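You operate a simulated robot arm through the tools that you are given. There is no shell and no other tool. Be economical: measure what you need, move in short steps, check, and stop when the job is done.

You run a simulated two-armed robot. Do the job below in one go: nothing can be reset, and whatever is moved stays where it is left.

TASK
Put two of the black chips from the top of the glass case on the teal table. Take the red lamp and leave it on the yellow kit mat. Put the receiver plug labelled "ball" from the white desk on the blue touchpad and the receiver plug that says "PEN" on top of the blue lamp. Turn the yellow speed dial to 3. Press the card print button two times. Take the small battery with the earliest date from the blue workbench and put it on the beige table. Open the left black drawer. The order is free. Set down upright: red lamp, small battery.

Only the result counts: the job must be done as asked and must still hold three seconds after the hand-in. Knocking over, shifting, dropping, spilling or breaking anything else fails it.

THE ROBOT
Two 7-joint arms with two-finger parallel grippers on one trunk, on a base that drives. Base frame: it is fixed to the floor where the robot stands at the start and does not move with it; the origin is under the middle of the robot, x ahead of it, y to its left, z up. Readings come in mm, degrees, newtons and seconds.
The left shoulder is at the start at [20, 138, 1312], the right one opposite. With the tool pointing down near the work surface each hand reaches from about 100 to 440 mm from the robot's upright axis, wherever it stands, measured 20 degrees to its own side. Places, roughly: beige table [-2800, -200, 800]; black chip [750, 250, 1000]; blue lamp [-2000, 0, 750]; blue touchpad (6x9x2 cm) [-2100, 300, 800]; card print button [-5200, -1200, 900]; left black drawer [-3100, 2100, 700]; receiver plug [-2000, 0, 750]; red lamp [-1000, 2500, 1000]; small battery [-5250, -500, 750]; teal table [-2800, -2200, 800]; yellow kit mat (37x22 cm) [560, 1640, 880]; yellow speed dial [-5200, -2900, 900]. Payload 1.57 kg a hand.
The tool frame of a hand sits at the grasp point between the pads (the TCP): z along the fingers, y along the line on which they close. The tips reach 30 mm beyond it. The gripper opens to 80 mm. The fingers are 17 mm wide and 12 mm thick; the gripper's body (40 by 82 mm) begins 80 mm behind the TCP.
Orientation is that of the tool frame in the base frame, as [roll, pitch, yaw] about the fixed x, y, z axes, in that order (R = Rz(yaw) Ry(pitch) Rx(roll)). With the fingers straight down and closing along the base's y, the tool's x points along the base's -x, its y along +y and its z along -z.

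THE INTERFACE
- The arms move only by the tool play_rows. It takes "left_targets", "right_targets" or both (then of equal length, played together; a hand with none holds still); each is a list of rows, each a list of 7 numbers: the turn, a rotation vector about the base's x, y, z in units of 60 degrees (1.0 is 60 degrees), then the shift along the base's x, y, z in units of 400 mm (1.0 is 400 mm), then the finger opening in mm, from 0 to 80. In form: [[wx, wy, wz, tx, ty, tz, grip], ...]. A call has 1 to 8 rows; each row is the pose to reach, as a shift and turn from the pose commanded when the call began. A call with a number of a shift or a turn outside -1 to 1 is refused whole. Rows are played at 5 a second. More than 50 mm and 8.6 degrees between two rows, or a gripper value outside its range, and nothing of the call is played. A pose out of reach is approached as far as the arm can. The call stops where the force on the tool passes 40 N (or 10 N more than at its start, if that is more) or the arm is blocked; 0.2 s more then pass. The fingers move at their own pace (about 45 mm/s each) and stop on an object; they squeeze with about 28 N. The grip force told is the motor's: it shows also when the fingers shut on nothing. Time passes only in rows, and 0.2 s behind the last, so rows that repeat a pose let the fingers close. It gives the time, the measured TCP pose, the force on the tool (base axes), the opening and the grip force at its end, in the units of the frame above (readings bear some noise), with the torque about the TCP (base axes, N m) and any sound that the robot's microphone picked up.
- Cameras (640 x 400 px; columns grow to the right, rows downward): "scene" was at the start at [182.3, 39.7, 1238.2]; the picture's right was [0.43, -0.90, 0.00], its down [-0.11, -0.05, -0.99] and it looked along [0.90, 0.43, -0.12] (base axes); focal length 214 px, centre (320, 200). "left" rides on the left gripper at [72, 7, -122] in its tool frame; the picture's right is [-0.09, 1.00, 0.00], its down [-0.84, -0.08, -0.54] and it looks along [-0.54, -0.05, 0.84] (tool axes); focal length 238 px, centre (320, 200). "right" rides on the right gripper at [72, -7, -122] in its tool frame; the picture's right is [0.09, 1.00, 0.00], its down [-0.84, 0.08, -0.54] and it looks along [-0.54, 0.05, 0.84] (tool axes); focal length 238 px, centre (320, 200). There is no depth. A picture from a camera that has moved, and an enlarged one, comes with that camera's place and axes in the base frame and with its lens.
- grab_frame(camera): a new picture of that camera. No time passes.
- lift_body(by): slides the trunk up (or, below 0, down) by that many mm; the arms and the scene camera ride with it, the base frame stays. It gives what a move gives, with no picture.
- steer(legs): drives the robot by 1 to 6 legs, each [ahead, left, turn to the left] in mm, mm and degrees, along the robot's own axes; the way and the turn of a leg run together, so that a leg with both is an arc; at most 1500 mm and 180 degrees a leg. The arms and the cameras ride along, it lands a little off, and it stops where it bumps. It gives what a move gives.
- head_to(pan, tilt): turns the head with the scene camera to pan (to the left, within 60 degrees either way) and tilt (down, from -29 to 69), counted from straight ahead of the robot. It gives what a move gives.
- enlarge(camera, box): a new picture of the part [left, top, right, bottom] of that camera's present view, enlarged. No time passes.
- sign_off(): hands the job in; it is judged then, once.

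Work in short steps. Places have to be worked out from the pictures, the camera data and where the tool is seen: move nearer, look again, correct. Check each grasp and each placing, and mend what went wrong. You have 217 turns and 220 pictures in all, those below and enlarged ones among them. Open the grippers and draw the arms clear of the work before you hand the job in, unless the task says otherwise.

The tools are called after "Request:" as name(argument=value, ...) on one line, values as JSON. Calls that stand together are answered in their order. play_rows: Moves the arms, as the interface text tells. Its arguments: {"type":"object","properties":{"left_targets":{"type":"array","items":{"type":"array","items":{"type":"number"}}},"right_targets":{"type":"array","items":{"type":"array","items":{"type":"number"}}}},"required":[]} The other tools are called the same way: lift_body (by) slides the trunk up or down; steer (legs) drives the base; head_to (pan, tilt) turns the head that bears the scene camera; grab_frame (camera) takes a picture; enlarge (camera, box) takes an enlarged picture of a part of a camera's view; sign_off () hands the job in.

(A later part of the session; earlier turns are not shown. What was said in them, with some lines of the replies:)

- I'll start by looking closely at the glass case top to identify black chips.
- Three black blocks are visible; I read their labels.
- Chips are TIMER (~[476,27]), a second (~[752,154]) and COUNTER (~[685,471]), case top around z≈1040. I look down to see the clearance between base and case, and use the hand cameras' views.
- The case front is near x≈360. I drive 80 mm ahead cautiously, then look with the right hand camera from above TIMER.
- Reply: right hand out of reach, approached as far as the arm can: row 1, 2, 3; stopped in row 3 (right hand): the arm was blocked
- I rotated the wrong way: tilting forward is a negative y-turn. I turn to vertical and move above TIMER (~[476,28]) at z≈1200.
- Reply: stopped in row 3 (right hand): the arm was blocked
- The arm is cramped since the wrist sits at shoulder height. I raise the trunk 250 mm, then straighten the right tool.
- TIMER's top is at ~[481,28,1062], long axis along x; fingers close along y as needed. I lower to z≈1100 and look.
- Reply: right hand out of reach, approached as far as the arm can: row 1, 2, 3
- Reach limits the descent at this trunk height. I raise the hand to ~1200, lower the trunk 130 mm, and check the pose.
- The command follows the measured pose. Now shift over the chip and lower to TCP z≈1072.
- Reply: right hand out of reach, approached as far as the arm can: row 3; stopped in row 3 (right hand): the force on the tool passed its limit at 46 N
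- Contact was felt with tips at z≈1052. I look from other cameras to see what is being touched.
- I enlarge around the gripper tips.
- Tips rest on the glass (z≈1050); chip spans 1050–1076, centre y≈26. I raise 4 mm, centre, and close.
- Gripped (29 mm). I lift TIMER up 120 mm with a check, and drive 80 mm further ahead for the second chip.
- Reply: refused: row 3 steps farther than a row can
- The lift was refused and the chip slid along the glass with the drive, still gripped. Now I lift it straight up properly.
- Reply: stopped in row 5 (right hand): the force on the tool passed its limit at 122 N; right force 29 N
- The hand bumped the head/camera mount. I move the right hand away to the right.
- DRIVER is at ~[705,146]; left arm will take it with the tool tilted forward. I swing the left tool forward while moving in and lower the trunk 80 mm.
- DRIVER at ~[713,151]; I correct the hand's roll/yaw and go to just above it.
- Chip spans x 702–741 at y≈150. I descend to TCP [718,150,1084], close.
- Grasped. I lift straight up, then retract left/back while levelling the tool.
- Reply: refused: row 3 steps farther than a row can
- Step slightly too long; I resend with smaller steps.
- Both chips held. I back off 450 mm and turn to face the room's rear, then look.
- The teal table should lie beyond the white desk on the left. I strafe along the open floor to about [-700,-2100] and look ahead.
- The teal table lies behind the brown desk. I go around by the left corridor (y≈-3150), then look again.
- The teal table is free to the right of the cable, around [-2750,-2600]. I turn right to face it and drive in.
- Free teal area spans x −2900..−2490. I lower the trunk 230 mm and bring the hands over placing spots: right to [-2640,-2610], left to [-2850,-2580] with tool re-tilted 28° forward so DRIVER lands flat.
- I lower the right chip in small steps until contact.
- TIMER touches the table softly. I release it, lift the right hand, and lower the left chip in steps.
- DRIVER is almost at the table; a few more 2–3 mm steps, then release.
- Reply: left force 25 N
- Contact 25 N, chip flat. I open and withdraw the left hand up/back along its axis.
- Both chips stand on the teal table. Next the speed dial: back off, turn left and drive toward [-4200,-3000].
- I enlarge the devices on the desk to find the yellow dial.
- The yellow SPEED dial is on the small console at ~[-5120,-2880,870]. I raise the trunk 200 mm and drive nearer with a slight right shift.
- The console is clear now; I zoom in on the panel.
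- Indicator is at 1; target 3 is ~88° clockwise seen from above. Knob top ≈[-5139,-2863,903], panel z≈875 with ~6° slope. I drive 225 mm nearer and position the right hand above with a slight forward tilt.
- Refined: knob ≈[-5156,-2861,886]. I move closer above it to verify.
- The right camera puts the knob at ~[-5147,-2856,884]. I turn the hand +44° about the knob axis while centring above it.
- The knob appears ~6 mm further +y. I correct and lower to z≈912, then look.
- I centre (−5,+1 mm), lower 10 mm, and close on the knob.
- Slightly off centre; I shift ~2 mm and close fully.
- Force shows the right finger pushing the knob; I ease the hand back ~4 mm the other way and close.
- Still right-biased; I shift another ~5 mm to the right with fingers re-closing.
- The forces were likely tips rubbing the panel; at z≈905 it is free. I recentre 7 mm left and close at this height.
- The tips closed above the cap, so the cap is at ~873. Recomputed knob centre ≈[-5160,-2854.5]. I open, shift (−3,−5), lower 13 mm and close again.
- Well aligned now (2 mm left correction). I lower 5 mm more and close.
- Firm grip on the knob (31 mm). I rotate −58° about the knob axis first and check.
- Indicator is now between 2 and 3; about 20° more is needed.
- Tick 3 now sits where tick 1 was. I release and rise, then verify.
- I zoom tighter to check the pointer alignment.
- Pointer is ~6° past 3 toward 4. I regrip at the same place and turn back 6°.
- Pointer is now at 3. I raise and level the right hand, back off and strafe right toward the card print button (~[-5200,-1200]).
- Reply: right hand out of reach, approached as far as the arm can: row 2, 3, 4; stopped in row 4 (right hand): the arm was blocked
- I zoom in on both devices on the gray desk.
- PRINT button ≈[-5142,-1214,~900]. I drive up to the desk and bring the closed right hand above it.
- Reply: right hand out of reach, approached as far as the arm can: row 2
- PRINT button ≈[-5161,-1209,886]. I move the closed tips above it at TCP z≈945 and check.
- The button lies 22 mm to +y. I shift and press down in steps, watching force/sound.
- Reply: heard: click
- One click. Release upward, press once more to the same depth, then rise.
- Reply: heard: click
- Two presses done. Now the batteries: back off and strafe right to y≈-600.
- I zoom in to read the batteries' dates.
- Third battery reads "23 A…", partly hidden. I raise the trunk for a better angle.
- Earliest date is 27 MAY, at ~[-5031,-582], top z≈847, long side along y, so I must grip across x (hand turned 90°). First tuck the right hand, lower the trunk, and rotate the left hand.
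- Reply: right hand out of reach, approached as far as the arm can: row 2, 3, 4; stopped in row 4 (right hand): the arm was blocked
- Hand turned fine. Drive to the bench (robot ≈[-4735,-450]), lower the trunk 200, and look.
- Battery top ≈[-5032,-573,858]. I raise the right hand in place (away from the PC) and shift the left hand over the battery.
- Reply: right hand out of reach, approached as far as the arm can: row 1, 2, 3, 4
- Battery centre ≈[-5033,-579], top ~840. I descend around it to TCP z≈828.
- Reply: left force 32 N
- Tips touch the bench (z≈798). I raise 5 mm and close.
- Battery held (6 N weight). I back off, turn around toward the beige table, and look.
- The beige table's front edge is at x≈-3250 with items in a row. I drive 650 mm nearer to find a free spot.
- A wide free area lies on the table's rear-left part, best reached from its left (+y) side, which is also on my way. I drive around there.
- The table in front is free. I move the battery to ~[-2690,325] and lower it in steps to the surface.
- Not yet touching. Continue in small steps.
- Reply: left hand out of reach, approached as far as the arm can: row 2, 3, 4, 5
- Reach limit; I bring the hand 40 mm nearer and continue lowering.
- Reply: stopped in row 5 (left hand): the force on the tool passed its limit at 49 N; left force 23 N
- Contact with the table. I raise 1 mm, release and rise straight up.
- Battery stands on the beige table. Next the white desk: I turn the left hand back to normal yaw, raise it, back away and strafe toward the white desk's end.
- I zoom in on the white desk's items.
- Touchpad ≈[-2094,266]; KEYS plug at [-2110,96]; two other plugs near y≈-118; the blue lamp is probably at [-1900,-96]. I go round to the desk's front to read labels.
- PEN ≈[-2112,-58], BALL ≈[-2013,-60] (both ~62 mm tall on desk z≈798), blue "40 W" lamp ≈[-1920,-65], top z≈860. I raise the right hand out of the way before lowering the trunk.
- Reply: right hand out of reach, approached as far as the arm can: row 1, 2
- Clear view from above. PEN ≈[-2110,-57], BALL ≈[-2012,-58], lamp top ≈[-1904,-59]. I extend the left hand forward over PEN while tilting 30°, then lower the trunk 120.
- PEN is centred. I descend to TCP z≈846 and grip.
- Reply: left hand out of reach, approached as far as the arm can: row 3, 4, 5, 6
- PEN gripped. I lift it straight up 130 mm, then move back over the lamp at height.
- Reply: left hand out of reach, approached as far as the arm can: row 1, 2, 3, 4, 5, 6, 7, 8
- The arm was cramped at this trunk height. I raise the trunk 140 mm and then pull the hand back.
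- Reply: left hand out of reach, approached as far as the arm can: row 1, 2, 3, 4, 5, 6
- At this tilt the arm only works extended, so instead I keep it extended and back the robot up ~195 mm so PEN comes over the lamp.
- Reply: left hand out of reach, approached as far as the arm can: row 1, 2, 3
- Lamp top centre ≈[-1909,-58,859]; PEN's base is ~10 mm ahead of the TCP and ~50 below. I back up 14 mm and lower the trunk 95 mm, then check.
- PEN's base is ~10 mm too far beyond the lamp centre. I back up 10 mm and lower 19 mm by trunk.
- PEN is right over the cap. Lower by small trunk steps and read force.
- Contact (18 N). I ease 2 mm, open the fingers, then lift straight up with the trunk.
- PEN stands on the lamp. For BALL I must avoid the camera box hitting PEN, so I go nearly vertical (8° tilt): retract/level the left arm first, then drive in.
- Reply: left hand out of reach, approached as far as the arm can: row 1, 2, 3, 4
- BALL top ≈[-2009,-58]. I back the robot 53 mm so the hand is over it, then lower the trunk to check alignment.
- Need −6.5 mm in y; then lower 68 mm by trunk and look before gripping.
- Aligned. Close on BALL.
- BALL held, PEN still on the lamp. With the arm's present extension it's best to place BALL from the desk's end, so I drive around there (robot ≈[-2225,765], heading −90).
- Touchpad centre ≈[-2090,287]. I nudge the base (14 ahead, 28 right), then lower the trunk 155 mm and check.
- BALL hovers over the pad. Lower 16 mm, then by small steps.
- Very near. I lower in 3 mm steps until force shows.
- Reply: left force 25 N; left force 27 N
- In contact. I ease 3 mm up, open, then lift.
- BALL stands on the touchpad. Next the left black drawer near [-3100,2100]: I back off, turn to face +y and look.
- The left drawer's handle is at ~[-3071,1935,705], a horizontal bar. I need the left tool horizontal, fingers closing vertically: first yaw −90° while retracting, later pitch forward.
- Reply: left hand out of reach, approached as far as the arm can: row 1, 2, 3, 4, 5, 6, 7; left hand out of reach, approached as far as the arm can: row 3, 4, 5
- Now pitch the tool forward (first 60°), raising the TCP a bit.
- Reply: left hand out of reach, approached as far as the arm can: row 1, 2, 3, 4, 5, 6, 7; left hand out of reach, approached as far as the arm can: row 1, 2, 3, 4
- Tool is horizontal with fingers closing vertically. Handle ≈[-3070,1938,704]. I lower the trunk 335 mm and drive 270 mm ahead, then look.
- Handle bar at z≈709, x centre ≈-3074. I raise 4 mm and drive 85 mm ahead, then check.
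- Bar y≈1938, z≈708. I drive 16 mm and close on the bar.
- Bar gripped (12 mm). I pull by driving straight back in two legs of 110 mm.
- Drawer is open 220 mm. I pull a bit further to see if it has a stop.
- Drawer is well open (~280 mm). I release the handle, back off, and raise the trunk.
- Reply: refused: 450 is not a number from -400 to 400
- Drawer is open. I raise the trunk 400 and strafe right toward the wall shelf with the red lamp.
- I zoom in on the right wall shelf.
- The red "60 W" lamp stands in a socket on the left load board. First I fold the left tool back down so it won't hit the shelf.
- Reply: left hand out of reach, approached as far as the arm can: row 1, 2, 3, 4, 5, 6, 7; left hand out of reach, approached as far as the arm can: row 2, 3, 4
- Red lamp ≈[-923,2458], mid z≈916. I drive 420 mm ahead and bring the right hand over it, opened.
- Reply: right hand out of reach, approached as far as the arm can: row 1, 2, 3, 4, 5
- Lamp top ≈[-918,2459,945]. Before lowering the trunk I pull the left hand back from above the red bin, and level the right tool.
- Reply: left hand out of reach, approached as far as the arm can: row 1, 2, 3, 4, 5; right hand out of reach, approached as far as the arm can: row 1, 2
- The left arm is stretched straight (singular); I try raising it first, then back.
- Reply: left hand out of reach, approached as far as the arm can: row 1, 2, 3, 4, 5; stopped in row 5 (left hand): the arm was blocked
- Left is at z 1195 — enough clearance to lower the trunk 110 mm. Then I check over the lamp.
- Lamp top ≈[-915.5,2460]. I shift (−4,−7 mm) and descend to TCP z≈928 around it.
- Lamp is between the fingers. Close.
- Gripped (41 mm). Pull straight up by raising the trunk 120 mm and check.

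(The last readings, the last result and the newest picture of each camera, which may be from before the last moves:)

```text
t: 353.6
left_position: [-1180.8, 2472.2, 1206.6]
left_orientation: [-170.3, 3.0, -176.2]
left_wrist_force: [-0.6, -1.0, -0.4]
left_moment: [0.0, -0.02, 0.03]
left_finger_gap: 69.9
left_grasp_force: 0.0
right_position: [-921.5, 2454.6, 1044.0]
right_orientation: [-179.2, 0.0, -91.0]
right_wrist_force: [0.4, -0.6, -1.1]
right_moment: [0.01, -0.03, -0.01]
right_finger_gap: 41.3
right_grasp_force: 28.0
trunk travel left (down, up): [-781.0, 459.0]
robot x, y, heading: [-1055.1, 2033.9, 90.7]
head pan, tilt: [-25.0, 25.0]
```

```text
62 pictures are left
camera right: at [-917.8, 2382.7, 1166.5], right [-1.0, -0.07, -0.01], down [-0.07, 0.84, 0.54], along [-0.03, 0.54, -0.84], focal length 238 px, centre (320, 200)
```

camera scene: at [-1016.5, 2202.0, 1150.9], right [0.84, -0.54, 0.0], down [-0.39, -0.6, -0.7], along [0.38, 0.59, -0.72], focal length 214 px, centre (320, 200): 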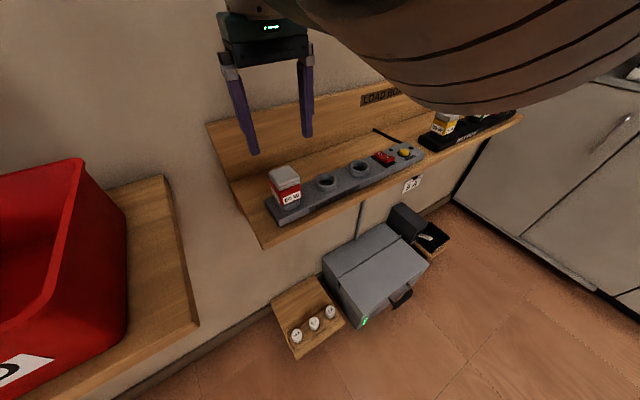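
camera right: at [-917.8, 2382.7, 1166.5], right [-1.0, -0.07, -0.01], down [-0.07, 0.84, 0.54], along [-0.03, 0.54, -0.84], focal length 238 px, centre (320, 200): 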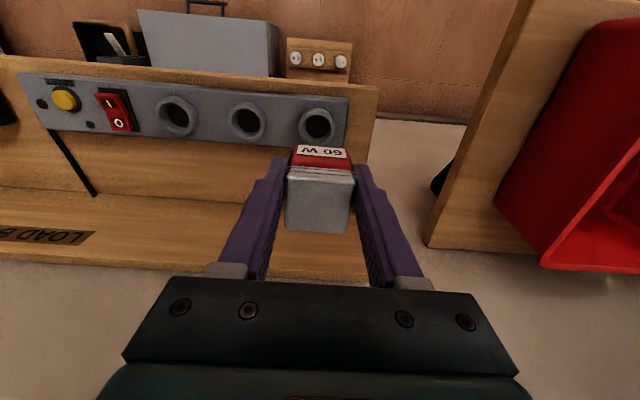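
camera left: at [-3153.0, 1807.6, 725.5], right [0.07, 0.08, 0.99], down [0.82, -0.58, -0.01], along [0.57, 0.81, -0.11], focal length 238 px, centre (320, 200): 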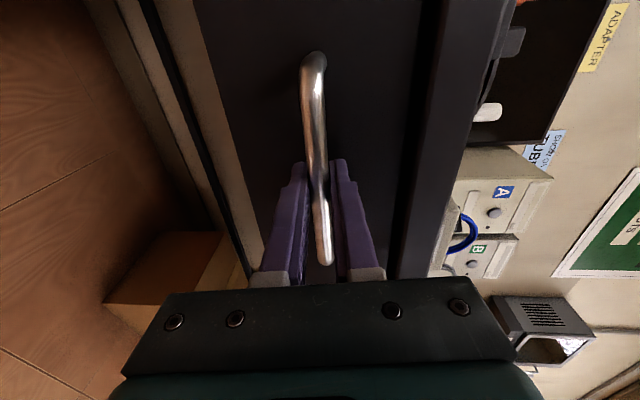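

Red lamp is out of the socket. I back off, turn right to face +x, and drive toward the yellow kit mat.

Request:
steer(legs=[[-400, 0, 0], [0, 0, -90], [750, 120, 0]])

Request:
head_to(pan=0, tilt=25)

Request:
grab_frame(camera="scene")

```text
t: 363.7
left_position: [152.2, 1902.1, 1207.9]
left_orientation: [-170.4, 2.8, 95.1]
left_wrist_force: [-0.9, 0.1, -0.5]
left_moment: [0.0, -0.01, -0.01]
left_finger_gap: 70.0
left_grasp_force: 0.0
right_position: [140.3, 1641.8, 1044.5]
right_orientation: [-179.1, 0.2, -179.9]
right_wrist_force: [0.4, 0.0, -0.8]
right_moment: [-0.01, 0.01, 0.0]
right_finger_gap: 41.3
right_grasp_force: 28.3
trunk travel left (down, up): [-781.0, 459.0]
robot x, y, heading: [-287.2, 1770.2, 1.7]
head pan, tilt: [-25.0, 25.0]
```

```text
t: 364.6
left_position: [150.6, 1903.1, 1206.3]
left_orientation: [-170.5, 2.8, 95.0]
left_wrist_force: [-0.1, -0.5, -0.5]
left_moment: [-0.02, 0.0, -0.02]
left_finger_gap: 69.8
left_grasp_force: 0.0
right_position: [140.3, 1641.0, 1044.8]
right_orientation: [-179.2, 0.3, -179.9]
right_wrist_force: [-1.2, 0.0, -1.1]
right_moment: [-0.02, 0.04, -0.02]
right_finger_gap: 41.2
right_grasp_force: 27.9
trunk travel left (down, up): [-781.0, 459.0]
robot x, y, heading: [-282.7, 1771.2, 1.9]
head pan, tilt: [0.0, 25.0]
```

```text
61 pictures are left
camera scene: at [-94.3, 1776.7, 1302.7], right [0.03, -1.0, 0.0], down [-0.42, -0.01, -0.91], along [0.91, 0.03, -0.42], focal length 214 px, centre (320, 200)
```

scene: 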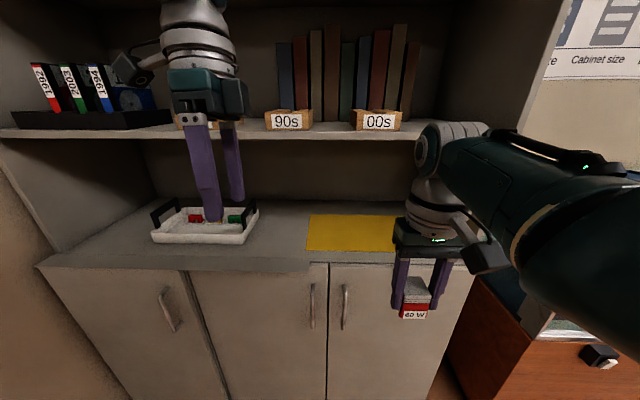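

The mat lies on a cabinet counter under a shelf (z≈1220). The left arm must be folded first so it won't hit the shelf: rotate its wrist back and move it out and back.

Request:
play_rows(left_targets=[[0, 0, 0.135, 0, 0.05, 0, 50], [0, 0, 0.27, 0, 0.1, 0, 50], [0, 0, 0.405, 0, 0.15, 0, 50], [0, 0, 0.54, 0, 0.2, 0, 50], [0, 0, 0.675, 0, 0.25, 0, 50], [0, 0, 0.81, 0, 0.3, 0, 50], [0, 0, 0.945, 0, 0.35, 0, 50]])

Request:
play_rows(left_targets=[[0, 0, 0.13, -0.04, 0.04, 0, 20], [0, 0, 0.26, -0.08, 0.08, 0, 20], [0, 0, 0.39, -0.14, 0.1, 0, 20], [0, 0, 0.52, -0.2, 0.1, 0, 20], [0, 0.1, 0.52, -0.28, 0.1, 0, 20], [0, 0.22, 0.52, -0.36, 0.1, 0, 20], [0, 0.35, 0.52, -0.44, 0.1, 0, 20], [0, 0.48, 0.52, -0.52, 0.1, 0, 20]])

Request:
grab_frame(camera="scene")

```text
t: 366.2
left_position: [167.7, 2045.8, 1208.1]
left_orientation: [-170.3, 2.8, 151.9]
left_wrist_force: [0.3, 0.2, 0.3]
left_moment: [0.02, 0.01, 0.03]
left_finger_gap: 50.0
left_grasp_force: 0.0
left hand out of reach, approached as far as the arm can: row 1, 2, 3, 4, 5, 6, 7
right_position: [140.9, 1641.3, 1045.7]
right_orientation: [-179.0, 0.3, -180.0]
right_wrist_force: [-0.8, -0.6, -0.2]
right_moment: [0.01, -0.02, -0.03]
right_finger_gap: 41.4
right_grasp_force: 27.7
trunk travel left (down, up): [-781.0, 459.0]
robot x, y, heading: [-282.9, 1771.5, 1.6]
head pan, tilt: [0.0, 25.0]
```

```text
t: 368.0
left_position: [43.9, 2135.4, 1178.4]
left_orientation: [-163.8, -25.1, -177.7]
left_wrist_force: [-0.3, -0.2, 0.0]
left_moment: [-0.02, -0.01, 0.03]
left_finger_gap: 20.1
left_grasp_force: 0.0
left hand out of reach, approached as far as the arm can: row 1, 2, 3, 4, 5, 6, 7, 8
right_position: [141.6, 1640.2, 1045.4]
right_orientation: [-179.0, 0.2, -179.9]
right_wrist_force: [1.0, 0.5, -1.4]
right_moment: [0.04, -0.02, 0.02]
right_finger_gap: 41.0
right_grasp_force: 28.1
trunk travel left (down, up): [-781.0, 459.0]
robot x, y, heading: [-283.9, 1771.8, 1.7]
head pan, tilt: [0.0, 25.0]
```

```text
60 pictures are left
camera scene: at [-94.3, 1776.7, 1302.8], right [0.03, -1.0, 0.0], down [-0.42, -0.01, -0.91], along [0.91, 0.03, -0.42], focal length 214 px, centre (320, 200)
```

scene: 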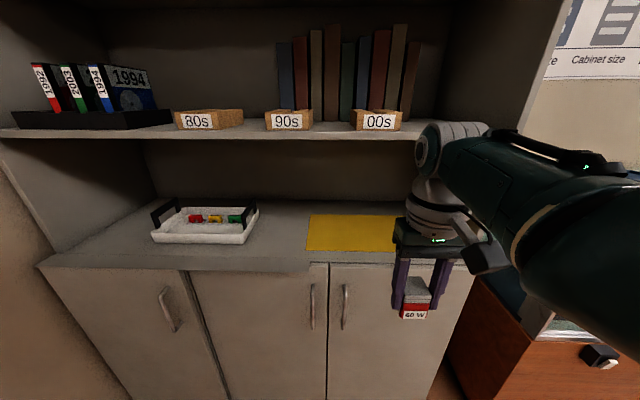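

I must reach in under the shelf (z≈1220), so the shoulder should be ~1160: raise the right hand 130 mm relative to the trunk, retract the left more, then lower the trunk 250 mm.

Request:
play_rows(right_targets=[[0, 0, 0, 0, 0, 0.08, 20], [0, 0, 0, 0, 0, 0.16, 20], [0, 0, 0, 0, 0, 0.24, 20], [0, 0, 0, 0, 0, 0.32, 20]], left_targets=[[0, 0.04, 0, -0.06, 0, 0.06, 20], [0, 0.08, 0, -0.12, 0, 0.12, 20], [0, 0.08, 0, -0.18, 0, 0.18, 20], [0, 0.08, 0, -0.24, 0, 0.24, 20]])

Request:
lift_body(by=-240)

Request:
grab_frame(camera="scene")

```text
t: 369.0
left_position: [43.8, 2136.5, 1177.2]
left_orientation: [-163.8, -25.1, -177.6]
left_wrist_force: [-0.1, -0.4, -0.1]
left_moment: [-0.01, -0.01, -0.03]
left_finger_gap: 20.1
left_grasp_force: 0.0
left hand out of reach, approached as far as the arm can: row 1, 2, 3, 4
right_position: [146.4, 1638.8, 1168.9]
right_orientation: [-179.0, 0.2, 179.9]
right_wrist_force: [-0.3, 0.3, -1.2]
right_moment: [0.01, 0.02, 0.01]
right_finger_gap: 41.2
right_grasp_force: 28.0
right hand out of reach, approached as far as the arm can: row 4
trunk travel left (down, up): [-781.0, 459.0]
robot x, y, heading: [-287.1, 1771.5, 1.7]
head pan, tilt: [0.0, 25.0]
```

```text
t: 371.5
left_position: [44.3, 2136.1, 938.9]
left_orientation: [-164.0, -25.2, -177.7]
left_wrist_force: [-0.2, -0.4, -0.6]
left_moment: [0.0, 0.01, 0.03]
left_finger_gap: 20.0
left_grasp_force: 0.0
right_position: [146.0, 1640.2, 927.9]
right_orientation: [-179.2, 0.1, -180.0]
right_wrist_force: [0.2, -0.6, -0.1]
right_moment: [0.01, 0.0, -0.01]
right_finger_gap: 41.3
right_grasp_force: 28.7
trunk travel left (down, up): [-541.0, 699.0]
robot x, y, heading: [-289.1, 1769.6, 1.9]
head pan, tilt: [0.0, 25.0]
```

```text
59 pictures are left
camera scene: at [-94.1, 1778.6, 1064.3], right [0.05, -1.0, 0.0], down [-0.41, -0.02, -0.91], along [0.91, 0.05, -0.41], focal length 214 px, centre (320, 200)
```

scene: 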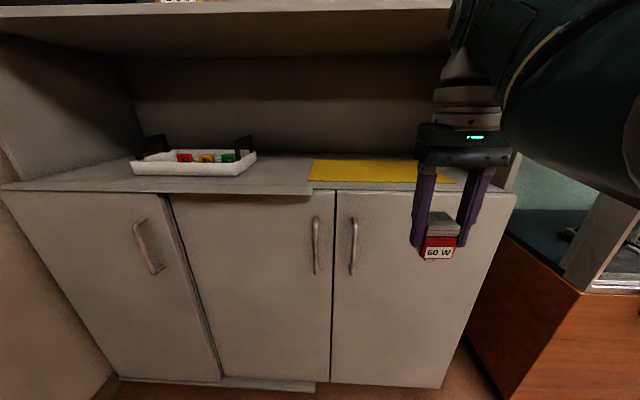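

Counter z≈868, mat x 465–683, shelf underside ≈1215 starting at x≈466. I'll place the lamp near the mat's front at x≈495. Lower 8 mm and drive 280 mm, then inspect clearance.

Request:
lift_body(by=-6)

Request:
steer(legs=[[280, 0, -1.5]])

Request:
head_to(pan=-20, tilt=10)

Request:
grab_frame(camera="scene")

Request:
grab_frame(camera="right")

```text
t: 372.1
left_position: [43.8, 2137.4, 933.4]
left_orientation: [-164.0, -25.1, -177.8]
left_wrist_force: [0.5, -0.4, 0.6]
left_moment: [0.0, -0.01, -0.01]
left_finger_gap: 19.9
left_grasp_force: 0.1
right_position: [147.6, 1640.1, 922.8]
right_orientation: [-179.2, 0.1, -180.0]
right_wrist_force: [-0.5, 0.1, -0.2]
right_moment: [-0.02, 0.03, -0.01]
right_finger_gap: 41.2
right_grasp_force: 28.4
trunk travel left (down, up): [-535.0, 705.0]
robot x, y, heading: [-284.8, 1770.5, 1.8]
head pan, tilt: [0.0, 25.0]
```

```text
t: 374.0
left_position: [326.7, 2134.0, 931.3]
left_orientation: [-163.9, -25.1, -179.1]
left_wrist_force: [0.4, -0.6, 0.3]
left_moment: [0.02, -0.01, -0.02]
left_finger_gap: 20.0
left_grasp_force: 0.1
right_position: [417.9, 1633.3, 923.0]
right_orientation: [-179.1, 0.4, 178.4]
right_wrist_force: [-0.6, -0.5, -0.9]
right_moment: [-0.02, -0.04, -0.03]
right_finger_gap: 41.0
right_grasp_force: 28.1
trunk travel left (down, up): [-535.0, 705.0]
robot x, y, heading: [-7.3, 1775.4, 0.2]
head pan, tilt: [0.0, 25.0]
```

```text
t: 374.8
left_position: [326.9, 2132.8, 932.7]
left_orientation: [-164.0, -25.1, -179.1]
left_wrist_force: [-0.2, -0.6, 0.3]
left_moment: [0.0, -0.01, -0.01]
left_finger_gap: 19.8
left_grasp_force: 0.1
right_position: [416.6, 1634.1, 921.6]
right_orientation: [-179.1, 0.3, 178.7]
right_wrist_force: [-0.4, -0.2, -0.4]
right_moment: [0.02, -0.03, -0.01]
right_finger_gap: 41.1
right_grasp_force: 28.1
trunk travel left (down, up): [-535.0, 705.0]
robot x, y, heading: [-14.2, 1776.6, 0.1]
head pan, tilt: [-20.0, 10.0]
```

```text
58 pictures are left
camera scene: at [176.4, 1747.4, 1080.6], right [-0.31, -0.95, 0.0], down [-0.17, 0.06, -0.98], along [0.94, -0.31, -0.18], focal length 214 px, centre (320, 200)
```

scene: 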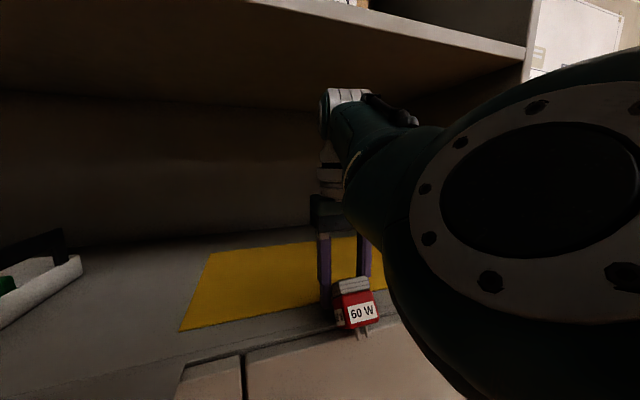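

```text
57 pictures are left
camera right: at [344.3, 1631.4, 1043.8], right [-0.07, 1.0, -0.02], down [0.84, 0.07, 0.55], along [0.55, 0.02, -0.84], focal length 238 px, centre (320, 200)
```

right: 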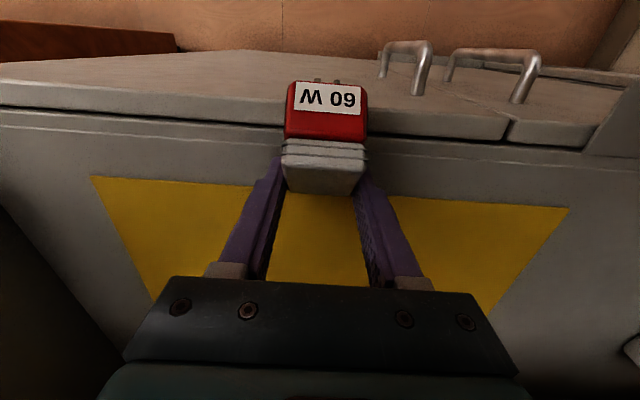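

The lamp's pins caught the counter edge and it rotated in the grip. I back off 120 mm, raise 40, and inspect.

Request:
steer(legs=[[-130, 0, 0]])

Request:
lift_body(by=40)

Request:
grab_frame(camera="scene")

Request:
enlarge(camera="right", box=[220, 60, 420, 260])

```text
t: 376.1
left_position: [197.9, 2132.6, 931.1]
left_orientation: [-163.9, -25.1, -179.0]
left_wrist_force: [-0.8, 0.0, -0.4]
left_moment: [0.01, 0.03, -0.03]
left_finger_gap: 20.3
left_grasp_force: 0.1
right_position: [289.3, 1634.8, 922.2]
right_orientation: [-179.1, 0.3, 178.6]
right_wrist_force: [-0.7, 0.1, -0.2]
right_moment: [0.04, 0.0, 0.01]
right_finger_gap: 41.2
right_grasp_force: 28.2
trunk travel left (down, up): [-535.0, 705.0]
robot x, y, heading: [-138.0, 1776.4, 0.3]
head pan, tilt: [-20.0, 10.0]
```

```text
t: 376.9
left_position: [198.4, 2132.5, 972.2]
left_orientation: [-163.9, -25.1, -179.0]
left_wrist_force: [0.6, -0.4, 0.0]
left_moment: [-0.02, 0.0, 0.01]
left_finger_gap: 20.2
left_grasp_force: 0.0
right_position: [290.3, 1634.0, 961.5]
right_orientation: [-179.1, 0.4, 178.7]
right_wrist_force: [0.1, -1.2, -0.8]
right_moment: [-0.04, -0.04, 0.0]
right_finger_gap: 41.0
right_grasp_force: 28.3
trunk travel left (down, up): [-575.0, 665.0]
robot x, y, heading: [-143.4, 1771.0, 0.4]
head pan, tilt: [-20.0, 10.0]
```

```text
56 pictures are left
camera scene: at [47.6, 1745.3, 1121.2], right [-0.33, -0.95, 0.0], down [-0.16, 0.06, -0.98], along [0.93, -0.32, -0.17], focal length 214 px, centre (320, 200)
```

scene: 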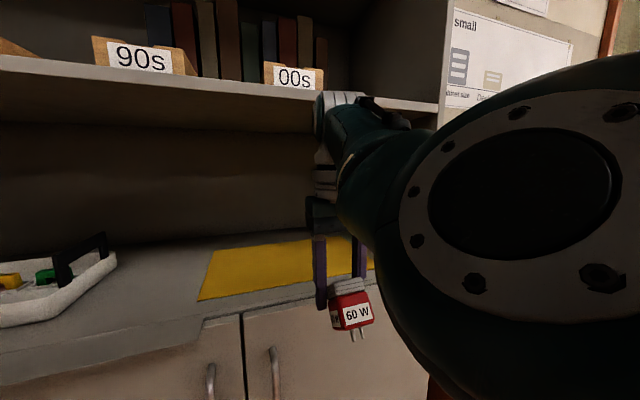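

```text
2.00 times, centred on (320, 160) of right
camera zoom: at [216.6, 1630.6, 1084.1], right [-0.07, 1.0, -0.02], down [0.84, 0.07, 0.55], along [0.55, 0.02, -0.84], focal length 477 px, centre (320, 280)
```

zoom: 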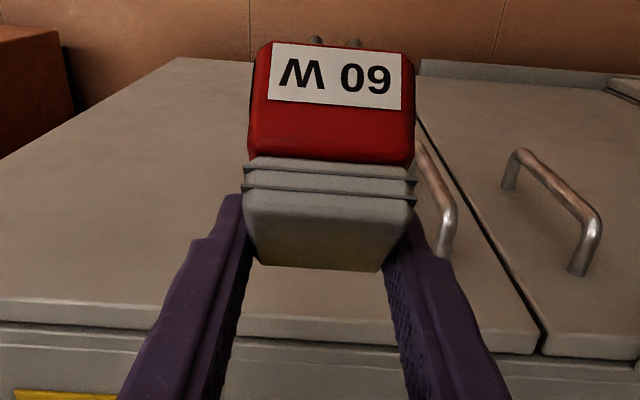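

The lamp is rotated ~25° (bottom toward me). Pitching the tool forward 25° will make it upright again, and also moves the wrist away from the shelf.

Request:
play_rows(right_targets=[[0, -0.1, 0, 0.05, 0, 0.01, 20], [0, -0.2, 0, 0.1, 0, 0.02, 20], [0, -0.3, 0, 0.15, 0, 0.03, 20], [0, -0.41, 0, 0.2, 0, 0.04, 20]])

Request:
grab_frame(camera="scene")

Request:
grab_frame(camera="right")

```text
t: 377.9
left_position: [198.3, 2131.9, 974.1]
left_orientation: [-163.9, -25.1, -179.0]
left_wrist_force: [-0.7, -0.4, 0.1]
left_moment: [0.0, 0.01, -0.01]
left_finger_gap: 20.1
left_grasp_force: 0.2
right_position: [369.1, 1634.0, 977.7]
right_orientation: [-179.7, 25.1, 178.5]
right_wrist_force: [0.3, 1.1, -0.4]
right_moment: [0.02, -0.03, 0.01]
right_finger_gap: 40.9
right_grasp_force: 27.7
trunk travel left (down, up): [-575.0, 665.0]
robot x, y, heading: [-140.2, 1773.5, 0.5]
head pan, tilt: [-20.0, 10.0]
```

```text
54 pictures are left
camera scene: at [47.5, 1744.5, 1121.1], right [-0.34, -0.94, 0.0], down [-0.16, 0.06, -0.98], along [0.93, -0.33, -0.17], focal length 214 px, centre (320, 200)
```

scene: 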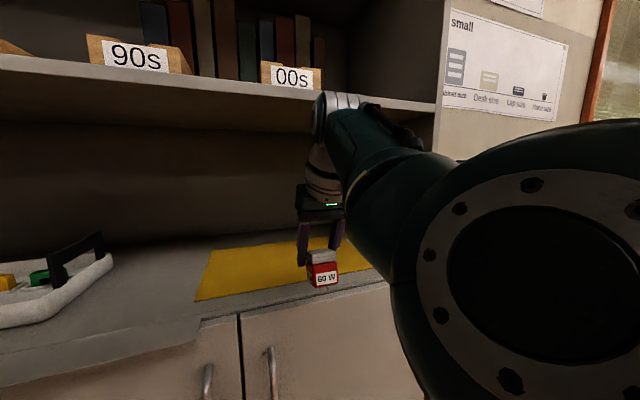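

```text
53 pictures are left
camera right: at [252.5, 1630.8, 1058.2], right [-0.06, 1.0, -0.04], down [0.53, 0.07, 0.85], along [0.85, 0.02, -0.53], focal length 238 px, centre (320, 200)
```

right: 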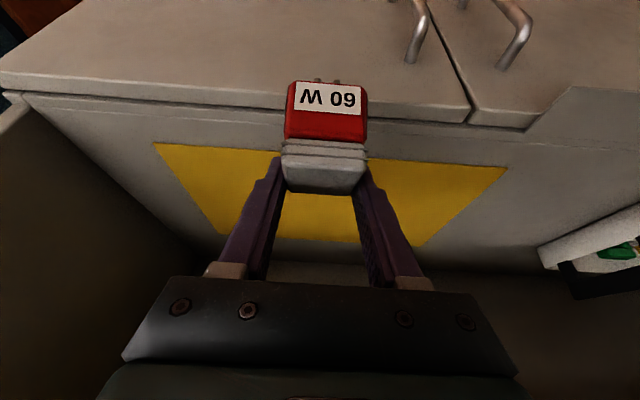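

Perspective analysis suggests the lamp still leans ~25°. I zoom in from the scene camera to confirm.

Request:
enlarge(camera="scene", box=[280, 220, 360, 300])

```text
5.00 times, centred on (320, 260) of scene
camera zoom: at [47.5, 1744.5, 1121.1], right [-0.34, -0.94, 0.0], down [-0.16, 0.06, -0.98], along [0.93, -0.33, -0.17], focal length 1072 px, centre (320, -100)
```

zoom: 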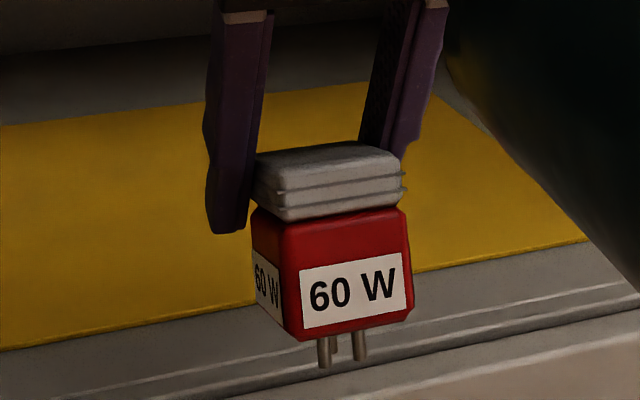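

Confirmed: ~22° remaining. I pitch another 23° forward.

Request:
play_rows(right_targets=[[0, -0.13, 0, 0.04, 0, 0.02, 20], [0, -0.26, 0, 0.08, 0, 0.04, 20], [0, -0.38, 0, 0.12, 0, 0.06, 20]])

Request:
enlarge(camera="scene", box=[270, 180, 370, 280])

Request:
enlarge(camera="right", box=[220, 60, 420, 260])

```text
t: 378.7
left_position: [197.6, 2132.3, 972.3]
left_orientation: [-163.9, -25.1, -179.0]
left_wrist_force: [-0.1, -1.6, -0.2]
left_moment: [-0.03, 0.03, -0.04]
left_finger_gap: 19.8
left_grasp_force: 0.1
right_position: [417.0, 1635.4, 1003.3]
right_orientation: [179.5, 47.9, 178.0]
right_wrist_force: [0.3, 0.1, -0.4]
right_moment: [-0.03, 0.0, -0.04]
right_finger_gap: 41.2
right_grasp_force: 28.2
trunk travel left (down, up): [-575.0, 665.0]
robot x, y, heading: [-140.1, 1776.0, 0.3]
head pan, tilt: [-20.0, 10.0]
```

```text
4.00 times, centred on (320, 230) of scene
camera zoom: at [47.4, 1744.5, 1121.1], right [-0.34, -0.94, 0.0], down [-0.16, 0.06, -0.98], along [0.93, -0.33, -0.17], focal length 858 px, centre (320, 80)
```

zoom: 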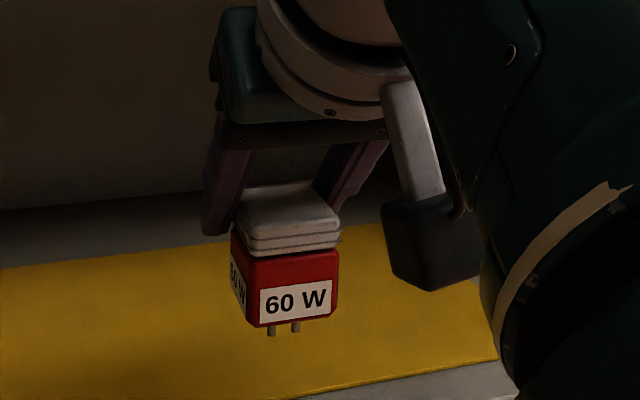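

```text
2.00 times, centred on (320, 160) of right
camera zoom: at [278.3, 1630.8, 1031.1], right [-0.04, 1.0, -0.06], down [0.16, 0.07, 0.98], along [0.99, 0.02, -0.16], focal length 477 px, centre (320, 280)
```

zoom: 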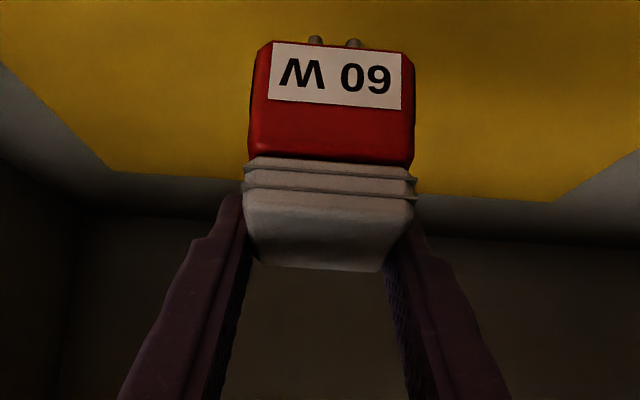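

The lamp is upright now; bottom ≈67 mm below TCP, centre ≈8 mm behind TCP. I drive 100 mm in and lower 50 mm, then check.

Request:
steer(legs=[[100, 0, 0]])

Request:
lift_body(by=-48)

Request:
enlarge(camera="scene", box=[260, 170, 400, 290])

Request:
grab_frame(camera="right")

```text
t: 379.9
left_position: [298.2, 2133.1, 972.6]
left_orientation: [-164.0, -25.1, -179.2]
left_wrist_force: [-0.6, 0.5, -0.3]
left_moment: [0.0, 0.0, 0.0]
left_finger_gap: 20.0
left_grasp_force: 0.0
right_position: [515.6, 1633.5, 1001.2]
right_orientation: [179.5, 47.7, 177.9]
right_wrist_force: [-0.7, -0.1, -1.2]
right_moment: [0.02, 0.0, -0.01]
right_finger_gap: 40.9
right_grasp_force: 28.1
trunk travel left (down, up): [-575.0, 665.0]
robot x, y, heading: [-42.2, 1774.1, 0.2]
head pan, tilt: [-20.0, 10.0]
```

```text
t: 380.8
left_position: [296.5, 2132.1, 924.5]
left_orientation: [-163.8, -25.1, -179.2]
left_wrist_force: [0.3, -0.2, -0.1]
left_moment: [-0.01, -0.01, 0.01]
left_finger_gap: 19.8
left_grasp_force: 0.0
right_position: [512.9, 1633.1, 954.0]
right_orientation: [179.5, 47.7, 177.9]
right_wrist_force: [-0.2, -1.0, -1.4]
right_moment: [-0.02, -0.01, 0.01]
right_finger_gap: 41.1
right_grasp_force: 28.1
trunk travel left (down, up): [-527.0, 713.0]
robot x, y, heading: [-43.6, 1774.7, 0.1]
head pan, tilt: [-20.0, 10.0]
```

```text
3.33 times, centred on (330, 230) of scene
camera zoom: at [144.9, 1744.7, 1073.1], right [-0.34, -0.94, 0.0], down [-0.16, 0.06, -0.98], along [0.93, -0.33, -0.17], focal length 715 px, centre (287, 100)
```

zoom: 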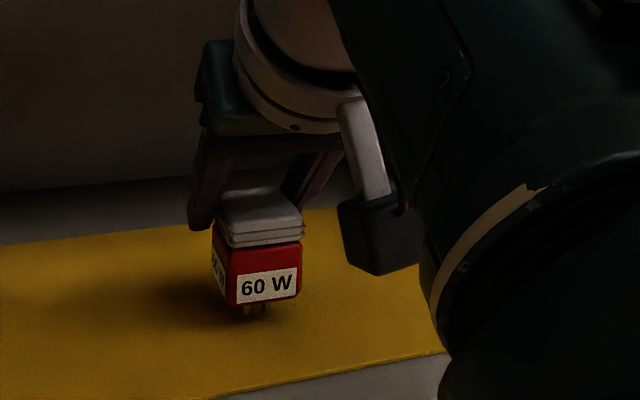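

```text
48 pictures are left
camera right: at [375.3, 1630.5, 983.1], right [-0.03, 1.0, -0.06], down [0.16, 0.07, 0.98], along [0.99, 0.02, -0.17], focal length 238 px, centre (320, 200)
```

right: 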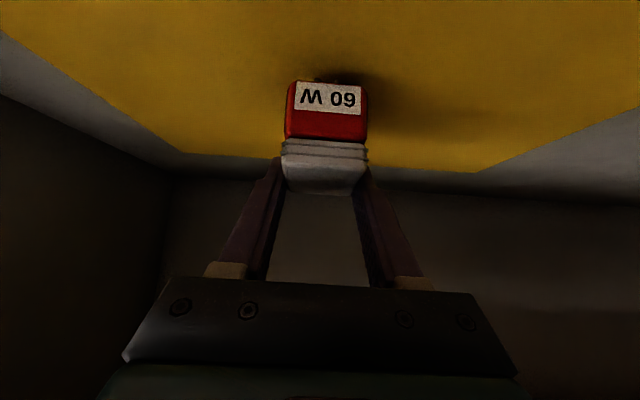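

Lamp hangs above the mat, ~15–20 mm up. Lower 10 mm, then small steps with force checks.

Request:
lift_body(by=-10)

Request:
lift_body(by=-4)

Request:
enlarge(camera="scene", box=[280, 190, 380, 290])

```text
t: 381.4
left_position: [298.4, 2132.5, 916.1]
left_orientation: [-163.8, -25.1, -179.2]
left_wrist_force: [-1.1, -0.2, -0.9]
left_moment: [0.0, 0.02, -0.01]
left_finger_gap: 20.0
left_grasp_force: 0.1
right_position: [517.1, 1633.5, 949.1]
right_orientation: [179.6, 48.3, 178.0]
right_wrist_force: [-1.9, 1.1, 18.6]
right_moment: [-0.01, 0.5, 0.02]
right_finger_gap: 41.4
right_grasp_force: 27.4
trunk travel left (down, up): [-517.0, 723.0]
robot x, y, heading: [-40.6, 1773.5, 0.3]
head pan, tilt: [-20.0, 10.0]
```

```text
t: 381.9
left_position: [300.7, 2131.4, 911.1]
left_orientation: [-163.9, -24.9, -179.2]
left_wrist_force: [-0.5, -0.9, 0.4]
left_moment: [-0.01, -0.01, -0.03]
left_finger_gap: 19.8
left_grasp_force: 0.0
right_position: [519.3, 1633.2, 944.6]
right_orientation: [179.5, 48.4, 177.9]
right_wrist_force: [4.9, 1.5, 23.9]
right_moment: [0.02, 0.16, -0.01]
right_finger_gap: 41.0
right_grasp_force: 28.1
trunk travel left (down, up): [-513.0, 727.0]
robot x, y, heading: [-43.1, 1776.2, 0.4]
head pan, tilt: [-20.0, 10.0]
```

```text
4.00 times, centred on (330, 240) of scene
camera zoom: at [148.1, 1744.2, 1059.9], right [-0.34, -0.94, 0.0], down [-0.16, 0.06, -0.99], along [0.93, -0.33, -0.17], focal length 858 px, centre (280, 40)
```

zoom: 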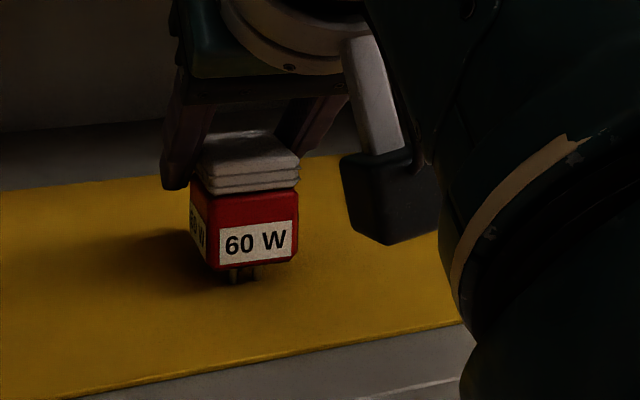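

In contact (24 N). I ease 2 mm up and open slowly.

Request:
lift_body(by=2)

Request:
play_rows(right_targets=[[0, 0, 0, 0, 0, 0, 46], [0, 0, 0, 0, 0, 0, 54], [0, 0, 0, 0, 0, 0, 62], [0, 0, 0, 0, 0, 0, 70], [0, 0, 0, 0, 0, 0, 70]])

Request:
enlarge(camera="scene", box=[280, 190, 380, 290])

Request:
grab_frame(camera="right")

```text
t: 382.4
left_position: [300.8, 2131.3, 912.7]
left_orientation: [-163.9, -24.9, -179.2]
left_wrist_force: [-0.1, 0.0, -0.1]
left_moment: [0.01, 0.01, 0.03]
left_finger_gap: 20.1
left_grasp_force: 0.1
right_position: [517.7, 1632.4, 946.0]
right_orientation: [179.5, 48.1, 177.8]
right_wrist_force: [10.8, 0.4, 13.7]
right_moment: [0.01, -0.42, -0.01]
right_finger_gap: 41.0
right_grasp_force: 27.8
trunk travel left (down, up): [-515.0, 725.0]
robot x, y, heading: [-45.0, 1772.9, 0.6]
head pan, tilt: [-20.0, 10.0]
```

```text
t: 383.6
left_position: [297.0, 2133.0, 912.0]
left_orientation: [-163.9, -25.1, -179.1]
left_wrist_force: [-0.2, 0.2, -0.5]
left_moment: [0.05, -0.01, -0.01]
left_finger_gap: 20.1
left_grasp_force: 0.1
right_position: [514.5, 1634.3, 942.4]
right_orientation: [179.6, 47.8, 177.9]
right_wrist_force: [0.3, -0.1, 0.8]
right_moment: [0.02, 0.01, 0.0]
right_finger_gap: 70.1
right_grasp_force: 0.0
trunk travel left (down, up): [-515.0, 725.0]
robot x, y, heading: [-43.8, 1773.5, 0.2]
head pan, tilt: [-20.0, 10.0]
```

```text
4.00 times, centred on (330, 240) of scene
camera zoom: at [144.9, 1744.6, 1061.1], right [-0.34, -0.94, 0.0], down [-0.16, 0.06, -0.98], along [0.93, -0.33, -0.17], focal length 858 px, centre (280, 40)
```

zoom: 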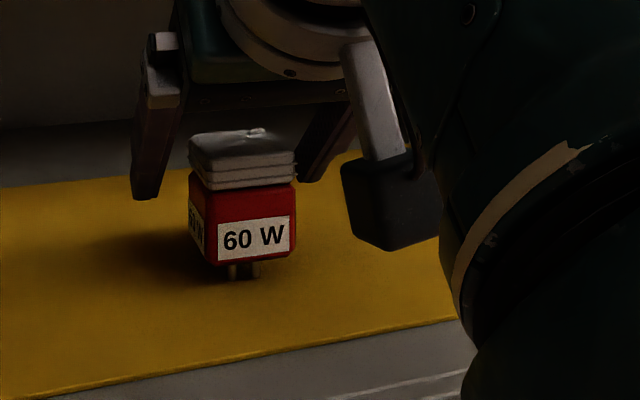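

```text
45 pictures are left
camera right: at [375.3, 1630.5, 971.2], right [-0.03, 1.0, -0.06], down [0.16, 0.07, 0.98], along [0.99, 0.02, -0.17], focal length 238 px, centre (320, 200)
```

right: 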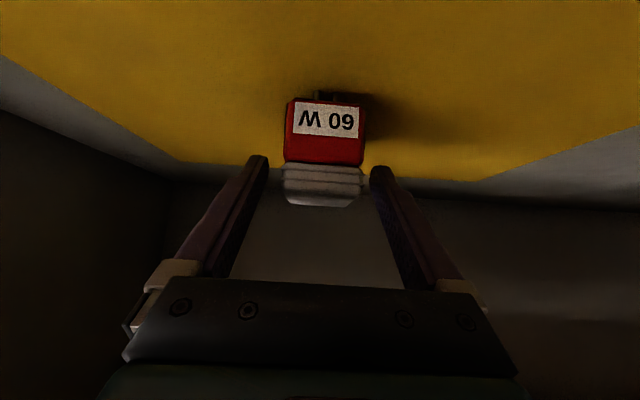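

The lamp stands upright on the mat. I withdraw straight back.

Request:
steer(legs=[[-350, 0, 0]])

Request:
lift_body(by=120)

Request:
head_to(pan=-10, tilt=22)

Request:
enlarge(camera="scene", box=[200, 120, 440, 270])

```text
t: 385.9
left_position: [-51.4, 2128.6, 913.3]
left_orientation: [-163.9, -25.1, -179.6]
left_wrist_force: [-0.3, -0.4, -0.3]
left_moment: [0.0, 0.0, -0.02]
left_finger_gap: 19.9
left_grasp_force: 0.0
right_position: [162.5, 1629.7, 942.7]
right_orientation: [179.5, 47.7, 177.6]
right_wrist_force: [-0.3, -0.2, -0.6]
right_moment: [-0.01, 0.01, -0.01]
right_finger_gap: 70.0
right_grasp_force: 0.0
trunk travel left (down, up): [-515.0, 725.0]
robot x, y, heading: [-392.5, 1775.7, -0.0]
head pan, tilt: [-20.0, 10.0]
```

```text
t: 387.4
left_position: [-50.7, 2129.3, 1032.2]
left_orientation: [-163.9, -25.2, -179.5]
left_wrist_force: [0.2, 0.0, -0.1]
left_moment: [-0.01, 0.01, -0.04]
left_finger_gap: 19.8
left_grasp_force: 0.1
right_position: [162.4, 1630.7, 1062.2]
right_orientation: [179.6, 47.7, 177.6]
right_wrist_force: [-0.3, 0.1, 0.2]
right_moment: [-0.01, 0.02, 0.03]
right_finger_gap: 70.1
right_grasp_force: 0.1
trunk travel left (down, up): [-635.0, 605.0]
robot x, y, heading: [-390.0, 1776.1, -0.1]
head pan, tilt: [-20.0, 10.0]
```

```text
t: 388.1
left_position: [-51.5, 2129.3, 1031.0]
left_orientation: [-163.9, -25.1, -179.5]
left_wrist_force: [0.4, 0.5, -0.1]
left_moment: [0.0, -0.01, 0.02]
left_finger_gap: 20.1
left_grasp_force: 0.0
right_position: [164.4, 1630.2, 1062.2]
right_orientation: [179.5, 47.7, 177.6]
right_wrist_force: [-0.2, -0.4, 0.7]
right_moment: [0.0, -0.02, 0.01]
right_finger_gap: 70.2
right_grasp_force: 0.1
trunk travel left (down, up): [-635.0, 605.0]
robot x, y, heading: [-390.2, 1778.3, -0.1]
head pan, tilt: [-10.0, 22.0]
```

```text
2.67 times, centred on (320, 195) of scene
camera zoom: at [-201.1, 1758.6, 1161.7], right [-0.18, -0.98, 0.0], down [-0.37, 0.07, -0.93], along [0.91, -0.16, -0.37], focal length 572 px, centre (320, 213)
```

zoom: 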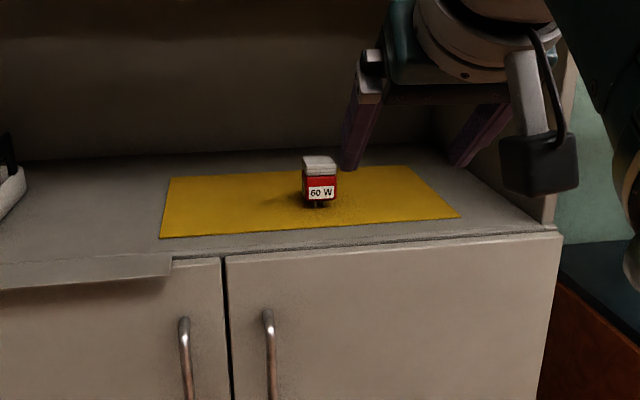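

Everything is placed: chips, lamp, plugs, dial, button presses, battery and drawer. Both grippers are open and clear, so I hand the job in.

Request:
sign_off()

```text
The job is handed in.
```

I did every item on the list and handed the job in; I have not seen the judge's result.

- **Chips:** the TIMER and DRIVER chips are on the teal table. TIMER was dragged about 70 mm across the glass in the gripper before I lifted it.
- **Red lamp:** it stands upright on the yellow mat. It caught on the counter edge and tilted in the grip on the way, so I re-levelled it before setting it down.
- **Plugs:** BALL is on the blue touchpad, and PEN is on top of the blue lamp.
- **Speed dial:** it is set to 3, with the pointer about 4° to the 2 side of the mark.
- **Print button:** it was pressed twice, with a click heard each time.
- **Battery:** the 27 MAY one had the earliest date of the three I found and stands upright on the beige table.
- **Left black drawer:** it is pulled out about 280 mm.
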